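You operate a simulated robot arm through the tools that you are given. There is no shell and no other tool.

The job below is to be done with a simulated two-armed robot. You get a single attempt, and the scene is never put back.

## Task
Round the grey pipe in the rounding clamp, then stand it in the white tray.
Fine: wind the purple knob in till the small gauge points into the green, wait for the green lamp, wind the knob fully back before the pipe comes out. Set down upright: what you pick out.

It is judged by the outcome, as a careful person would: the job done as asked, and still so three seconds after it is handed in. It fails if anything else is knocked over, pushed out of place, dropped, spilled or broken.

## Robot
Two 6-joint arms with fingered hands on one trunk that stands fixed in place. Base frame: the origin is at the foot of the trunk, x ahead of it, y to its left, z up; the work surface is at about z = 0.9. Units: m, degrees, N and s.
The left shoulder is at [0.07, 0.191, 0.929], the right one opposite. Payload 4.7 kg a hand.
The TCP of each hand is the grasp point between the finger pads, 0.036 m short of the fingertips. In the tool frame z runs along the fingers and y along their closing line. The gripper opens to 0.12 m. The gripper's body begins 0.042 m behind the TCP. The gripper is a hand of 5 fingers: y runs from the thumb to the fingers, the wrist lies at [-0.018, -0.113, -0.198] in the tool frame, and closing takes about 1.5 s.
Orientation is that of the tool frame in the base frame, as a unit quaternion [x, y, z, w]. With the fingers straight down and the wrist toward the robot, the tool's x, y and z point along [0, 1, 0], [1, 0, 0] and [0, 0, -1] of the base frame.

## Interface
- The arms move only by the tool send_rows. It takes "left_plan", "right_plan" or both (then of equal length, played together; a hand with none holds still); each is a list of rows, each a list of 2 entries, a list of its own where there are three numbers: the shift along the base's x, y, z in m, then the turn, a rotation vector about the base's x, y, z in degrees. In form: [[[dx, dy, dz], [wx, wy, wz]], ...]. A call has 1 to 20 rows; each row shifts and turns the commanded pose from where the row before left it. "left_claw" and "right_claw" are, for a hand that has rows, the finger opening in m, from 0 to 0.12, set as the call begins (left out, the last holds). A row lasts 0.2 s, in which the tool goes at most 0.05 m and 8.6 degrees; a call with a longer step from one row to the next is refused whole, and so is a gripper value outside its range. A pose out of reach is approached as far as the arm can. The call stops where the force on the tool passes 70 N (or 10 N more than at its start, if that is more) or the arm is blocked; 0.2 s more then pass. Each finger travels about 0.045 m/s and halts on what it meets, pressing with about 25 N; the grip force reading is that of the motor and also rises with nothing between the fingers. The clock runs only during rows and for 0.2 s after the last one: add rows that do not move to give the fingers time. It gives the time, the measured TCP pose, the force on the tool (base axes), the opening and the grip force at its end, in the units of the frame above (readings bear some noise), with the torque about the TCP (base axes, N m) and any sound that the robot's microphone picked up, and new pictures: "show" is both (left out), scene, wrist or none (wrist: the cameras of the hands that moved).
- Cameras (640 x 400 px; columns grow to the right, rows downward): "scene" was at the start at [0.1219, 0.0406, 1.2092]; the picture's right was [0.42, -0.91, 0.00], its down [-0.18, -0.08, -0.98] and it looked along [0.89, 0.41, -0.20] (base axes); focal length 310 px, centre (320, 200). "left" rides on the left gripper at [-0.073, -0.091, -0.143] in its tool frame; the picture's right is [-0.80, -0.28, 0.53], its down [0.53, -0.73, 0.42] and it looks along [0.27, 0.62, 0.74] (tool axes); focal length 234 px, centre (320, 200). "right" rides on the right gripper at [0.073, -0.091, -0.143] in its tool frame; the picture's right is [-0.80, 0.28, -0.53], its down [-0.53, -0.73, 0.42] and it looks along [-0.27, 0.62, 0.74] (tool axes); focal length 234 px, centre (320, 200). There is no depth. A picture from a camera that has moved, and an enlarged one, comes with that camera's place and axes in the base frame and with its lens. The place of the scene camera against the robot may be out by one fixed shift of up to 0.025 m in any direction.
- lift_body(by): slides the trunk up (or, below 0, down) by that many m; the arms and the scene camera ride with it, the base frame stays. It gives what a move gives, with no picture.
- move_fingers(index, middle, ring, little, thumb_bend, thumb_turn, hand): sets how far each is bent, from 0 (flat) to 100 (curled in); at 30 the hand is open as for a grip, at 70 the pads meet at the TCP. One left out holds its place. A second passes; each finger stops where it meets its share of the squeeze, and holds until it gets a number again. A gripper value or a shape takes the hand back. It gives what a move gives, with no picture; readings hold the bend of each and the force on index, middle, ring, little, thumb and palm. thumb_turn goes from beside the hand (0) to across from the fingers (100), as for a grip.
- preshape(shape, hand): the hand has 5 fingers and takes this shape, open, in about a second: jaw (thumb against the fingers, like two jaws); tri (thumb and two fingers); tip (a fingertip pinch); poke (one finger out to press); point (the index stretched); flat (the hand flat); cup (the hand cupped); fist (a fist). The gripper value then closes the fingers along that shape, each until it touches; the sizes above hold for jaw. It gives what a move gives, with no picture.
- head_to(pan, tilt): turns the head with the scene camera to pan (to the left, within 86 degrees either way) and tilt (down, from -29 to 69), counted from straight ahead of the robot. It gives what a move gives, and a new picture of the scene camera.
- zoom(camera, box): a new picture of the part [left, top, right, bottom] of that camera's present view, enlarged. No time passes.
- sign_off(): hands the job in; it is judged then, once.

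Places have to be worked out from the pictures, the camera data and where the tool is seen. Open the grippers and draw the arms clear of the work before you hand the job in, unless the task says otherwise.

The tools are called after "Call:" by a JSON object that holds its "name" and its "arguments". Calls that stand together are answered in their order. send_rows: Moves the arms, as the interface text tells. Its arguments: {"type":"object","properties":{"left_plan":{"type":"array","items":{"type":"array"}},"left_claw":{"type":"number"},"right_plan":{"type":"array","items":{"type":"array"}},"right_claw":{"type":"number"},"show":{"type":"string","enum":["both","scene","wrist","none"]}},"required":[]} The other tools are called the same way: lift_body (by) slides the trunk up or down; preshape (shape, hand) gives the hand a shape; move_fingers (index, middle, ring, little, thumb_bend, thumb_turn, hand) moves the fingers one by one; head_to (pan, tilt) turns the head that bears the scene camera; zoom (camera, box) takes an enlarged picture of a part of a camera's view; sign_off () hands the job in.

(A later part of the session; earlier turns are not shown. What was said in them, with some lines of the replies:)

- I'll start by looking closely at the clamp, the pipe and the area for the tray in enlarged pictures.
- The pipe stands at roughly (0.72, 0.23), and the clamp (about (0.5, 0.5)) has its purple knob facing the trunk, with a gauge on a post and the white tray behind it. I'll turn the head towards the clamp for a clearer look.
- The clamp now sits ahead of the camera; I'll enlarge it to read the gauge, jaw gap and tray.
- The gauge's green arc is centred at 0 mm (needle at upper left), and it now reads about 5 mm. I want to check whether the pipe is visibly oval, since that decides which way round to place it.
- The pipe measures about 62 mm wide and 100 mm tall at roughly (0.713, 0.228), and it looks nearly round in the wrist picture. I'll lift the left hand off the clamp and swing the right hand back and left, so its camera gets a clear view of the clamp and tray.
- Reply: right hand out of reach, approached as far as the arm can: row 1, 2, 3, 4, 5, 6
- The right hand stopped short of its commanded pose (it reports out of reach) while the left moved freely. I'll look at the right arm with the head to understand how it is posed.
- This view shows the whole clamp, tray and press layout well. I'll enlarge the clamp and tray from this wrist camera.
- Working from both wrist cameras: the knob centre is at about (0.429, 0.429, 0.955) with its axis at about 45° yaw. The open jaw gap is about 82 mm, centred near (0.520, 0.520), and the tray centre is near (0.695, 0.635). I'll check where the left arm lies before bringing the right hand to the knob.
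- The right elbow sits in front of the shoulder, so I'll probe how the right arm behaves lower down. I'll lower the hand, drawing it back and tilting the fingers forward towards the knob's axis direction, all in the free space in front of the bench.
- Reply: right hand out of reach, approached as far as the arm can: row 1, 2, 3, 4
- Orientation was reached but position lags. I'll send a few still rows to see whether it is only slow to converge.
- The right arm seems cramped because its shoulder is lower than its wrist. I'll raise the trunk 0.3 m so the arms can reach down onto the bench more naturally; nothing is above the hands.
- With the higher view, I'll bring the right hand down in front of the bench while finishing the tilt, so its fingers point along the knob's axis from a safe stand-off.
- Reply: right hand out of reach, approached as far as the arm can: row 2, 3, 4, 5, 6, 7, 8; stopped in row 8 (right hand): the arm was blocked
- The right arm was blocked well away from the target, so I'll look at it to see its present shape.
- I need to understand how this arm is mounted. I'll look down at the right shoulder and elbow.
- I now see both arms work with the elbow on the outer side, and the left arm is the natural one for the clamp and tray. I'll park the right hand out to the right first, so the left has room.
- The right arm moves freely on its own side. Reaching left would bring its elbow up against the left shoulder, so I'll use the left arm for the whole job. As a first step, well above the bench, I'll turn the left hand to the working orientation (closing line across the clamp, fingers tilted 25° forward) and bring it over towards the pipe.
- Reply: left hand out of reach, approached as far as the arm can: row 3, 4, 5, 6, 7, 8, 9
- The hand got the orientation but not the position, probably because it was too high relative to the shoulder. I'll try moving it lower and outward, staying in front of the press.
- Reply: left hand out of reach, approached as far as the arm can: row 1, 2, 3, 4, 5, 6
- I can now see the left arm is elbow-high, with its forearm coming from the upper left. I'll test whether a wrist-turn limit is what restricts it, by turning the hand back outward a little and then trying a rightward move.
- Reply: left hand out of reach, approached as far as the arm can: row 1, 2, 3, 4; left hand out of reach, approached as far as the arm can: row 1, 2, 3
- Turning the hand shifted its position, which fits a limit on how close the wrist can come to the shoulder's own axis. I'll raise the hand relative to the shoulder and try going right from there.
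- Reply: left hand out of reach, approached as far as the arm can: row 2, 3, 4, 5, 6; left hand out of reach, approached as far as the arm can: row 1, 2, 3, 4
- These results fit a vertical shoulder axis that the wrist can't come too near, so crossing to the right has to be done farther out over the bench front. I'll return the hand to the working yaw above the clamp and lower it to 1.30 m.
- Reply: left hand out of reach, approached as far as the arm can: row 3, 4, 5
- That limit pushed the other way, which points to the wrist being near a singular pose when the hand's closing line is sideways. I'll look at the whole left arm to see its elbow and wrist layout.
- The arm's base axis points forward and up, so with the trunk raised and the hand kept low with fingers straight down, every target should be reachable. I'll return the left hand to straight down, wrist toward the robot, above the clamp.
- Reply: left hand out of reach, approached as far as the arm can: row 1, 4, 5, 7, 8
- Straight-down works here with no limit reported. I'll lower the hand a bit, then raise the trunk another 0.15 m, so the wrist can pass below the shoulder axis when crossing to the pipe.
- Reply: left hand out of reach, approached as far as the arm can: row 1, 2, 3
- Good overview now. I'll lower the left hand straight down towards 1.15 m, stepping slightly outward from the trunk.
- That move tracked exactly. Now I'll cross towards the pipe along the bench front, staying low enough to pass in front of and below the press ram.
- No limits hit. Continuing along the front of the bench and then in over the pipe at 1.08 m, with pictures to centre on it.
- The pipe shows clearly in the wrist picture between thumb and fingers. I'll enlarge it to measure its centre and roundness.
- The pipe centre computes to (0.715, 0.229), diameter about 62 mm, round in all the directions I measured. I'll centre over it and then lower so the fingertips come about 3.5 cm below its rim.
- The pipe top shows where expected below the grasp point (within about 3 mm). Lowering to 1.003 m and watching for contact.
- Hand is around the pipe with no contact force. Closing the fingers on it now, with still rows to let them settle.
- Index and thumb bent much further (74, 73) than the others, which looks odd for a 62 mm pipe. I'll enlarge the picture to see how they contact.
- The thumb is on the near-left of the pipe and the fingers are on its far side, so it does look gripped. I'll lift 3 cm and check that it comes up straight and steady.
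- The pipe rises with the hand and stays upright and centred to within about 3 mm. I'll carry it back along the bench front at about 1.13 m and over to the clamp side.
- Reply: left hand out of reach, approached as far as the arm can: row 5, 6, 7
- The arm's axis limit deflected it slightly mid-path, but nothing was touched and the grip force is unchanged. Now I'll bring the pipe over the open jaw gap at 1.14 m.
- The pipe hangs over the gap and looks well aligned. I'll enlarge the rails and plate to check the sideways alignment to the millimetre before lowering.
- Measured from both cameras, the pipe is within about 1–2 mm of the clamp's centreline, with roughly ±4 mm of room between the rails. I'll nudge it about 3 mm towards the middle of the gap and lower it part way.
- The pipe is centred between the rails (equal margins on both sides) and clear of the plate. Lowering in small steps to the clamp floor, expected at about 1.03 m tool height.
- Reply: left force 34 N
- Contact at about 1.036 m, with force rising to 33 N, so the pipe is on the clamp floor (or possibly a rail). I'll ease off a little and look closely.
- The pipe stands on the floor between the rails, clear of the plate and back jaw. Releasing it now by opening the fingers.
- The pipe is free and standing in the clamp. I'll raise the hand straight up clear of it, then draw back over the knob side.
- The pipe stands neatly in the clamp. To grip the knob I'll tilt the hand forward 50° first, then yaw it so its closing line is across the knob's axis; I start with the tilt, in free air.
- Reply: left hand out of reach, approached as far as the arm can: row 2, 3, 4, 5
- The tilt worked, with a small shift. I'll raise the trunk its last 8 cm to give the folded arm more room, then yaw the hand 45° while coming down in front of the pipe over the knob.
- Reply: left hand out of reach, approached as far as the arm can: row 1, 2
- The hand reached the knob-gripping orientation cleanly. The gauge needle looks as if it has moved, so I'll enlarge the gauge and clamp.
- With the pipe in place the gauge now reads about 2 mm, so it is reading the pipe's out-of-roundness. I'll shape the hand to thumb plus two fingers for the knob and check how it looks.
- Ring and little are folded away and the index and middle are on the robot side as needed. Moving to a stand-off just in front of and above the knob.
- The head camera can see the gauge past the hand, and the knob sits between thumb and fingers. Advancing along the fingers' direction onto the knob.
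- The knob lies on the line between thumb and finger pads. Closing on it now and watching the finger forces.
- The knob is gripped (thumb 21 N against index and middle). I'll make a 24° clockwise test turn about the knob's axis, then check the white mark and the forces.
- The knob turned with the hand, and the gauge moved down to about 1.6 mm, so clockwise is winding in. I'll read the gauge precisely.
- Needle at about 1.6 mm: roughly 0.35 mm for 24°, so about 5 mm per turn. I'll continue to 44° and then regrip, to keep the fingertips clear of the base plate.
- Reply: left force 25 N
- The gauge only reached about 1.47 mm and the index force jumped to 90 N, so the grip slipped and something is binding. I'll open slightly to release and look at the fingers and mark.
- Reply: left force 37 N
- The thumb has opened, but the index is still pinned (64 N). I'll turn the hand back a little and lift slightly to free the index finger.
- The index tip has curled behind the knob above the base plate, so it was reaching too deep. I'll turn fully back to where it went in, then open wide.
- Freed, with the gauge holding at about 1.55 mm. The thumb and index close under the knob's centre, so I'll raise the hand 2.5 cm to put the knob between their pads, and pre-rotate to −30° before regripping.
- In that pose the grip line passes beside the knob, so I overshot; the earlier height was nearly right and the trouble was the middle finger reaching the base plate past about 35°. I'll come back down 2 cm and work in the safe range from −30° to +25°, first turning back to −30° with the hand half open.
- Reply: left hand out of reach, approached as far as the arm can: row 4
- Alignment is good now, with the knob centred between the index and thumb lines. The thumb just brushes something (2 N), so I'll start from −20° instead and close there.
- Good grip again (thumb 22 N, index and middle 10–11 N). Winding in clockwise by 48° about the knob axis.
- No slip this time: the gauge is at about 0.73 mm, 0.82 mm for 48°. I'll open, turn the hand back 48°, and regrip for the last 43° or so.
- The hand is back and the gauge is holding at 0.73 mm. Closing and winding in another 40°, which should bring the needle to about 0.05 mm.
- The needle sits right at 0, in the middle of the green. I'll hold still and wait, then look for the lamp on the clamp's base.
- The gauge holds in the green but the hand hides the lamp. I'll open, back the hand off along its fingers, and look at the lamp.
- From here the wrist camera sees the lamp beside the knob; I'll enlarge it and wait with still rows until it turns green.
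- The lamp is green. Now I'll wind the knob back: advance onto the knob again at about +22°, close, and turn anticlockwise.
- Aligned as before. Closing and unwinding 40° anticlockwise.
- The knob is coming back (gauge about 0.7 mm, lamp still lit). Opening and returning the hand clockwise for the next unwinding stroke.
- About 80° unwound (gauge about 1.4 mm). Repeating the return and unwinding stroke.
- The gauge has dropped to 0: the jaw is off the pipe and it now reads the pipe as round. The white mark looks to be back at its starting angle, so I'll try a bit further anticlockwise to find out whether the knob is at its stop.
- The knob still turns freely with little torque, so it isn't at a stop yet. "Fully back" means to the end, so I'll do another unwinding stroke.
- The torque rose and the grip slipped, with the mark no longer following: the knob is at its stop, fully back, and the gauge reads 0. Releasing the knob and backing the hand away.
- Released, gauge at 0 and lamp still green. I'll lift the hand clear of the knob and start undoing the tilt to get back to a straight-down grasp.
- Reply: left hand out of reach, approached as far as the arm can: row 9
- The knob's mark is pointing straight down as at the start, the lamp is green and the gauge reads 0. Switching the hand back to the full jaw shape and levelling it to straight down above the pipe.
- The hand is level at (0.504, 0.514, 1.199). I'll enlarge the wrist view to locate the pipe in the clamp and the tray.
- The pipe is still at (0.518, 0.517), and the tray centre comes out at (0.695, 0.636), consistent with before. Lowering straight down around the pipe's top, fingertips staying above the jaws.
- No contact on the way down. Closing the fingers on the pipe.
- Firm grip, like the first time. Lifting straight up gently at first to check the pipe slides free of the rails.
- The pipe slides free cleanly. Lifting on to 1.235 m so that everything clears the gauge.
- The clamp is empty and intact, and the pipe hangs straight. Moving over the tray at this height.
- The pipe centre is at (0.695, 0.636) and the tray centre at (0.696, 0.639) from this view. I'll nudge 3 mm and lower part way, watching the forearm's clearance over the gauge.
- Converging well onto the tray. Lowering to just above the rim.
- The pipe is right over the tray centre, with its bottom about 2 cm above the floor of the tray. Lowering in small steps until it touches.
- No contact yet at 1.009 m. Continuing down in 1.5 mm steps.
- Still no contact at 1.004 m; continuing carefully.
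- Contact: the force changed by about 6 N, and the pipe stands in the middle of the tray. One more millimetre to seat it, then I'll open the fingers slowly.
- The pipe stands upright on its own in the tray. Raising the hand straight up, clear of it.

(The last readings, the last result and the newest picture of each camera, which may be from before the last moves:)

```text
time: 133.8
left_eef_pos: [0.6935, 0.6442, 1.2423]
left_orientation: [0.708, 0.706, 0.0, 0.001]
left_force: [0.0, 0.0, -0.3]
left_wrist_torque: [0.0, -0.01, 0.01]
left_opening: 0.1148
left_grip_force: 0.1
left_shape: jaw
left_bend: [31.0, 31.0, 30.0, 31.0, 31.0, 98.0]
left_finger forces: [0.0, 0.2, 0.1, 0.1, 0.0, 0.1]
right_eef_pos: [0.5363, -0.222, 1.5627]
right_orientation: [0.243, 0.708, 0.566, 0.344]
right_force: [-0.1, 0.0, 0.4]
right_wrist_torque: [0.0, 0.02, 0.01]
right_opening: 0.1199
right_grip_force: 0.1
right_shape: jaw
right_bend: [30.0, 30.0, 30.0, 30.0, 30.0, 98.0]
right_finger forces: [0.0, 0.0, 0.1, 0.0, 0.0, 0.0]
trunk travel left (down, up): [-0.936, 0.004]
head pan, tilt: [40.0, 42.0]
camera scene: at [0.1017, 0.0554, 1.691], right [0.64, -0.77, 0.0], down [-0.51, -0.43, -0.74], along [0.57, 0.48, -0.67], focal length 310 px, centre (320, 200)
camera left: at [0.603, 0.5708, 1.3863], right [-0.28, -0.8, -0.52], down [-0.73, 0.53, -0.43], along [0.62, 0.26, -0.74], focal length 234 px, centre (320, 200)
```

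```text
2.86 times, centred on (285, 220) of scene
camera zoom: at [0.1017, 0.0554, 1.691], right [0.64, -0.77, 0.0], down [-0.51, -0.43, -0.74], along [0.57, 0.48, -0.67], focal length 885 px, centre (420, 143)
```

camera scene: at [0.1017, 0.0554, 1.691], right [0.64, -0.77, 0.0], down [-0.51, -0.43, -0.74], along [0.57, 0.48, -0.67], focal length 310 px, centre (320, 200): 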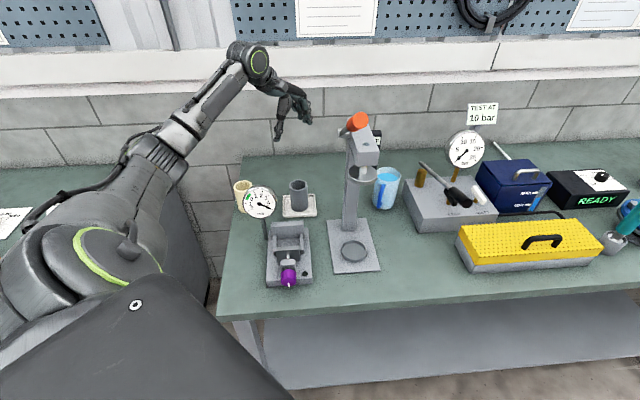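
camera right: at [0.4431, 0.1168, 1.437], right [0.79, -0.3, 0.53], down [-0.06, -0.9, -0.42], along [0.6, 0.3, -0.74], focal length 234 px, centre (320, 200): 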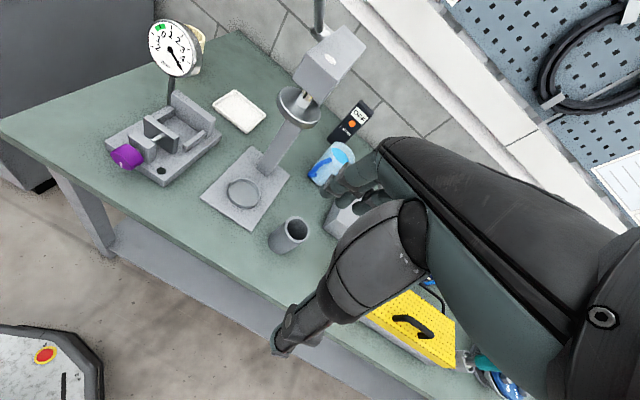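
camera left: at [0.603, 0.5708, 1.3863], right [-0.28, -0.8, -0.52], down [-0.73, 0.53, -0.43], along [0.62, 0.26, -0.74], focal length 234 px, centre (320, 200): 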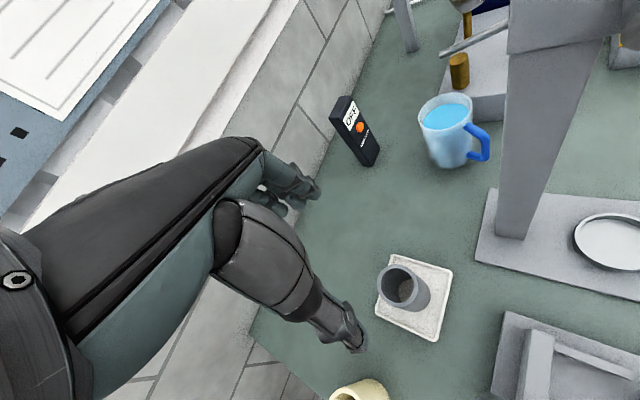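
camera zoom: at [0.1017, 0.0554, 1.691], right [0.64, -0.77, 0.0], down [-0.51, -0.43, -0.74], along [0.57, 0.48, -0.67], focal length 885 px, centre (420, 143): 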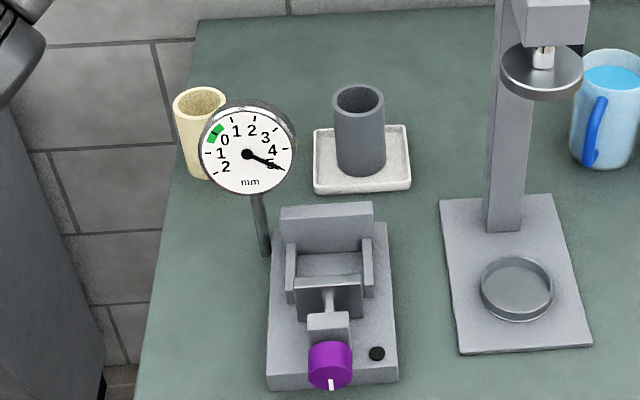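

The pipe stands upright in the middle of the tray, and the clamp, gauge and everything else are undisturbed. Drawing the left arm back and up, clear of the work.

Call:
{"name": "send_rows", "arguments": {"left_plan": [[[-0.0297, -0.017, 0.005], [0, 0, 0]], [[-0.0297, -0.017, 0.005], [0, 0, 0]], [[-0.0297, -0.017, 0.005], [0, 0, 0]], [[-0.0297, -0.017, 0.005], [0, 0, 0]], [[-0.0297, -0.017, 0.005], [0, 0, 0]], [[-0.0297, -0.01, 0.01], [0, 0, 0]], [[-0.025, 0.01, 0.03], [0, 0, 0]], [[-0.025, 0.015, 0.03], [0, 0, 0]], [[-0.025, 0.015, 0.03], [0, 0, 0]], [[-0.02, 0.015, 0.03], [0, 0, 0]], [[0, 0, 0], [0, 0, 0]]], "show": "both"}}

Call:
{"name": "zoom", "arguments": {"camera": "scene", "box": [220, 150, 350, 290]}}

```text
time: 136.2
left_eef_pos: [0.5065, 0.5449, 1.2937]
left_orientation: [0.708, 0.706, 0.001, 0.001]
left_force: [0.0, 0.2, 0.6]
left_wrist_torque: [0.03, 0.01, 0.01]
left_opening: 0.1147
left_grip_force: 0.1
left_shape: jaw
left_bend: [31.0, 31.0, 30.0, 30.0, 31.0, 98.0]
left_finger forces: [0.1, 0.0, 0.0, 0.0, 0.0, 0.0]
left hand out of reach, approached as far as the arm can: row 7, 8, 9, 10
right_eef_pos: [0.5369, -0.2223, 1.5623]
right_orientation: [0.245, 0.707, 0.566, 0.345]
right_force: [0.3, 0.0, 0.1]
right_wrist_torque: [0.01, 0.0, 0.01]
right_opening: 0.1201
right_grip_force: 0.1
right_shape: jaw
right_bend: [30.0, 30.0, 30.0, 30.0, 30.0, 98.0]
right_finger forces: [0.1, 0.1, 0.0, 0.1, 0.0, 0.0]
trunk travel left (down, up): [-0.936, 0.004]
head pan, tilt: [40.0, 42.0]
camera scene: at [0.1022, 0.0544, 1.691], right [0.64, -0.77, 0.0], down [-0.51, -0.43, -0.74], along [0.57, 0.48, -0.67], focal length 310 px, centre (320, 200)
camera left: at [0.4152, 0.472, 1.437], right [-0.28, -0.8, -0.52], down [-0.73, 0.53, -0.43], along [0.62, 0.26, -0.74], focal length 234 px, centre (320, 200)
```

scene: 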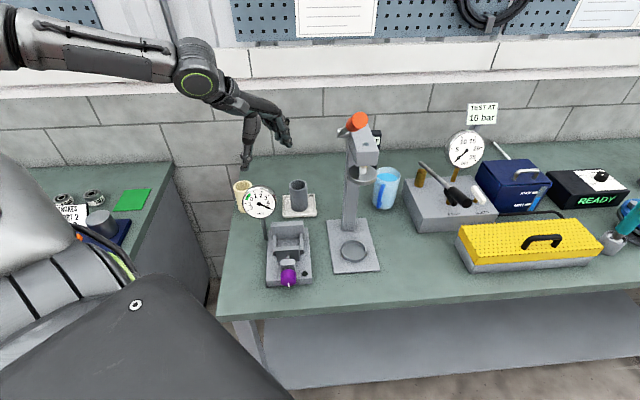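
left: 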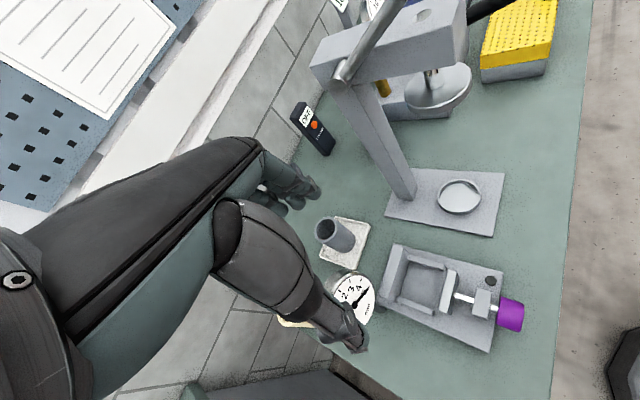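

```text
2.86 times, centred on (285, 220) of scene
camera zoom: at [0.1022, 0.0544, 1.691], right [0.64, -0.77, 0.0], down [-0.51, -0.43, -0.74], along [0.57, 0.48, -0.67], focal length 885 px, centre (420, 143)
```

zoom: 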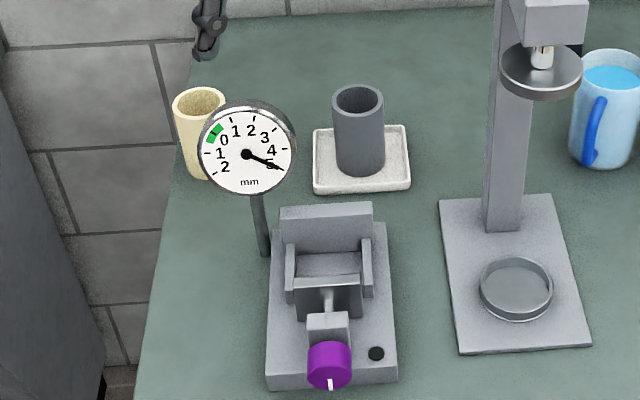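

Everything is in place. I'll swing the hand a bit further out to the left so it is well clear of the clamp.

Call:
{"name": "send_rows", "arguments": {"left_plan": [[[-0.02, 0.03, 0.008], [0, 0, 0]], [[-0.02, 0.03, 0.008], [0, 0, 0]], [[-0.02, 0.03, 0.008], [0, 0, 0]], [[-0.02, 0.03, 0.008], [0, 0, 0]], [[-0.02, 0.02, 0.008], [0, 0, 0]], [[0, 0, 0], [0, 0, 0]]], "show": "scene", "left_claw": 0.12}}

Call:
{"name": "zoom", "arguments": {"camera": "scene", "box": [220, 150, 350, 290]}}

```text
time: 137.6
left_eef_pos: [0.5064, 0.5464, 1.2921]
left_orientation: [0.708, 0.706, 0.0, 0.002]
left_force: [0.2, -0.8, -0.6]
left_wrist_torque: [-0.03, 0.02, 0.05]
left_opening: 0.1198
left_grip_force: 0.1
left_shape: jaw
left_bend: [30.0, 30.0, 30.0, 30.0, 30.0, 98.0]
left_finger forces: [0.1, 0.0, 0.0, 0.0, 0.0, 0.0]
left hand out of reach, approached as far as the arm can: row 1, 2, 3, 4, 5
right_eef_pos: [0.5371, -0.2215, 1.562]
right_orientation: [0.244, 0.708, 0.566, 0.345]
right_force: [0.2, -0.3, -0.4]
right_wrist_torque: [-0.02, 0.03, 0.0]
right_opening: 0.1199
right_grip_force: 0.0
right_shape: jaw
right_bend: [30.0, 30.0, 30.0, 30.0, 30.0, 98.0]
right_finger forces: [0.0, 0.0, 0.1, 0.0, 0.1, 0.0]
trunk travel left (down, up): [-0.936, 0.004]
head pan, tilt: [40.0, 42.0]
camera scene: at [0.1015, 0.0552, 1.691], right [0.64, -0.77, 0.0], down [-0.51, -0.43, -0.74], along [0.57, 0.48, -0.67], focal length 310 px, centre (320, 200)
```

scene: 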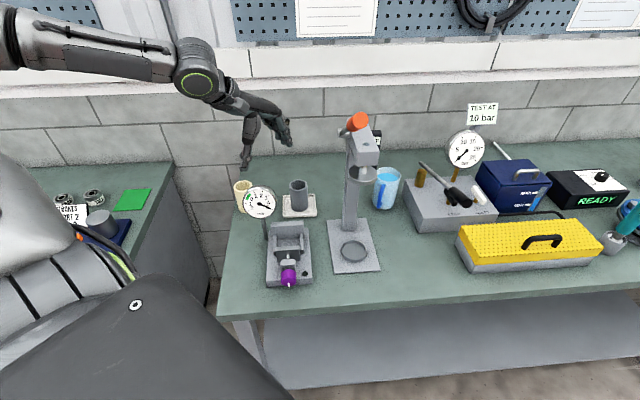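

```text
2.86 times, centred on (285, 220) of scene
camera zoom: at [0.1015, 0.0552, 1.691], right [0.64, -0.77, 0.0], down [-0.51, -0.43, -0.74], along [0.57, 0.48, -0.67], focal length 885 px, centre (420, 143)
```

zoom: 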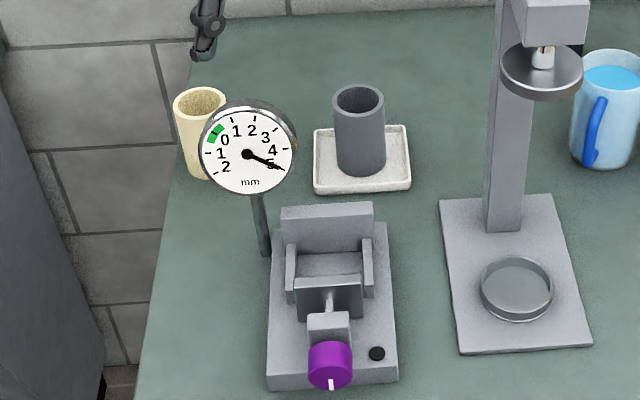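

That direction is limited here. I'll try going straight up and turning the wrist outward instead, to add more clearance.

Call:
{"name": "send_rows", "arguments": {"left_plan": [[[-0.005, 0.0, 0.01], [0, 0, 6]], [[-0.005, 0.0, 0.015], [0, 0, 6]], [[-0.005, 0.005, 0.015], [0, 0, 6]], [[-0.005, 0.005, 0.015], [0, 0, 6]], [[0, 0, 0], [0, 0, 0]]], "show": "scene"}}

```text
time: 138.8
left_eef_pos: [0.4906, 0.5366, 1.3391]
left_orientation: [0.545, 0.838, 0.0, 0.0]
left_force: [0.7, -0.3, 0.1]
left_wrist_torque: [0.0, -0.02, -0.04]
left_opening: 0.1197
left_grip_force: 0.1
left_shape: jaw
left_bend: [30.0, 30.0, 30.0, 30.0, 30.0, 98.0]
left_finger forces: [0.0, 0.1, 0.0, 0.0, 0.0, 0.0]
left hand out of reach, approached as far as the arm can: row 1, 2, 3
right_eef_pos: [0.5357, -0.2216, 1.5626]
right_orientation: [0.245, 0.707, 0.566, 0.345]
right_force: [-0.5, 0.9, 0.1]
right_wrist_torque: [0.0, 0.01, 0.02]
right_opening: 0.1199
right_grip_force: 0.0
right_shape: jaw
right_bend: [30.0, 30.0, 30.0, 30.0, 30.0, 98.0]
right_finger forces: [0.0, 0.1, 0.0, 0.0, 0.1, 0.1]
trunk travel left (down, up): [-0.936, 0.004]
head pan, tilt: [40.0, 42.0]
camera scene: at [0.1015, 0.0558, 1.691], right [0.64, -0.77, 0.0], down [-0.51, -0.43, -0.74], along [0.57, 0.48, -0.67], focal length 310 px, centre (320, 200)
```

scene: 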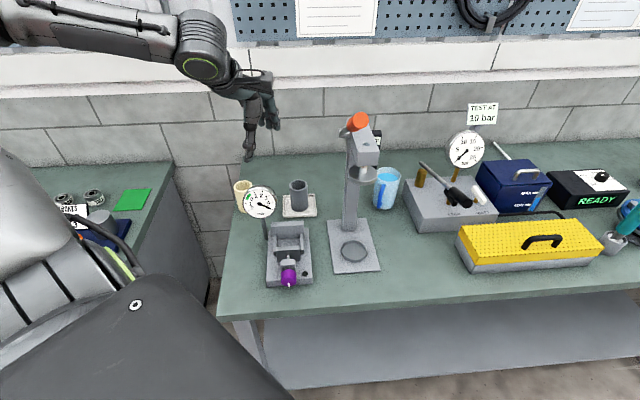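

Turning outward frees the arm. I'll continue up and to the left with the wrist turned.

Call:
{"name": "send_rows", "arguments": {"left_plan": [[[-0.012, 0.01, 0.02], [0, 0, 4]], [[-0.015, 0.015, 0.02], [0, 0, 4]], [[-0.02, 0.02, 0.025], [0, 0, 4]], [[-0.02, 0.02, 0.025], [0, 0, 4]], [[-0.02, 0.025, 0.025], [0, 0, 0]], [[-0.02, 0.025, 0.02], [0, 0, 0]], [[0, 0, 0], [0, 0, 0]]], "show": "scene"}}

Call:
{"name": "zoom", "arguments": {"camera": "scene", "box": [220, 150, 350, 290]}}

```text
time: 140.3
left_eef_pos: [0.4358, 0.5024, 1.486]
left_orientation: [0.424, 0.906, 0.001, 0.001]
left_force: [0.3, -0.7, -0.3]
left_wrist_torque: [0.03, 0.04, 0.02]
left_opening: 0.1198
left_grip_force: 0.1
left_shape: jaw
left_bend: [30.0, 30.0, 30.0, 30.0, 30.0, 98.0]
left_finger forces: [0.0, 0.0, 0.0, 0.1, 0.0, 0.1]
left hand out of reach, approached as far as the arm can: row 1, 2, 3, 4, 5, 6
right_eef_pos: [0.5353, -0.2248, 1.5619]
right_orientation: [0.245, 0.707, 0.567, 0.345]
right_force: [0.1, -0.5, 0.2]
right_wrist_torque: [0.01, 0.03, 0.03]
right_opening: 0.1198
right_grip_force: 0.1
right_shape: jaw
right_bend: [30.0, 30.0, 30.0, 30.0, 30.0, 98.0]
right_finger forces: [0.0, 0.0, 0.0, 0.0, 0.0, 0.0]
trunk travel left (down, up): [-0.936, 0.004]
head pan, tilt: [40.0, 42.0]
camera scene: at [0.1004, 0.0526, 1.6912], right [0.64, -0.77, 0.0], down [-0.51, -0.43, -0.74], along [0.57, 0.48, -0.67], focal length 310 px, centre (320, 200)
```

scene: 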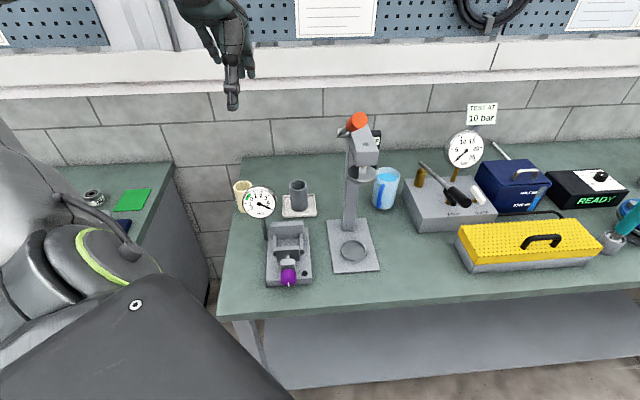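

```text
2.86 times, centred on (285, 220) of scene
camera zoom: at [0.1004, 0.0526, 1.6912], right [0.64, -0.77, 0.0], down [-0.51, -0.43, -0.74], along [0.57, 0.48, -0.67], focal length 885 px, centre (420, 143)
```

zoom: 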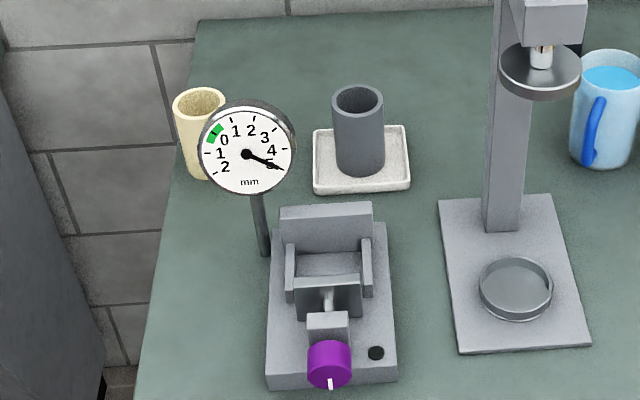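

The left hand is now half a metre above the bench with its fingers open, and the right hand is parked clear and open. The pipe stands upright in the tray, the knob is fully back, and nothing else has moved, so I'm handing the job in.

Call:
{"name": "sign_off", "arguments": {}}

```text
The job is handed in.
```

The pipe has been rounded and is standing upright in the middle of the white tray, and I've handed the job in.

- **Rounding:** With the pipe in the clamp the gauge read about 2 mm. I wound the knob in until the needle sat at 0, in the middle of the green, and waited until the lamp lit green.
- **Unwinding:** I wound the knob back until it reached its stop, with its mark pointing down as at the start. The gauge still read 0 with the jaw off the pipe, and only then did I take the pipe out.
- **Knob slip:** On one early winding stroke the grip slipped and the index finger pressed hard, up to about 90 N. I freed it and regripped, and saw no damage or movement of the clamp.
- **Surroundings:** In the last pictures nothing else on the bench had been knocked or moved. Both hands are open and clear of the work.
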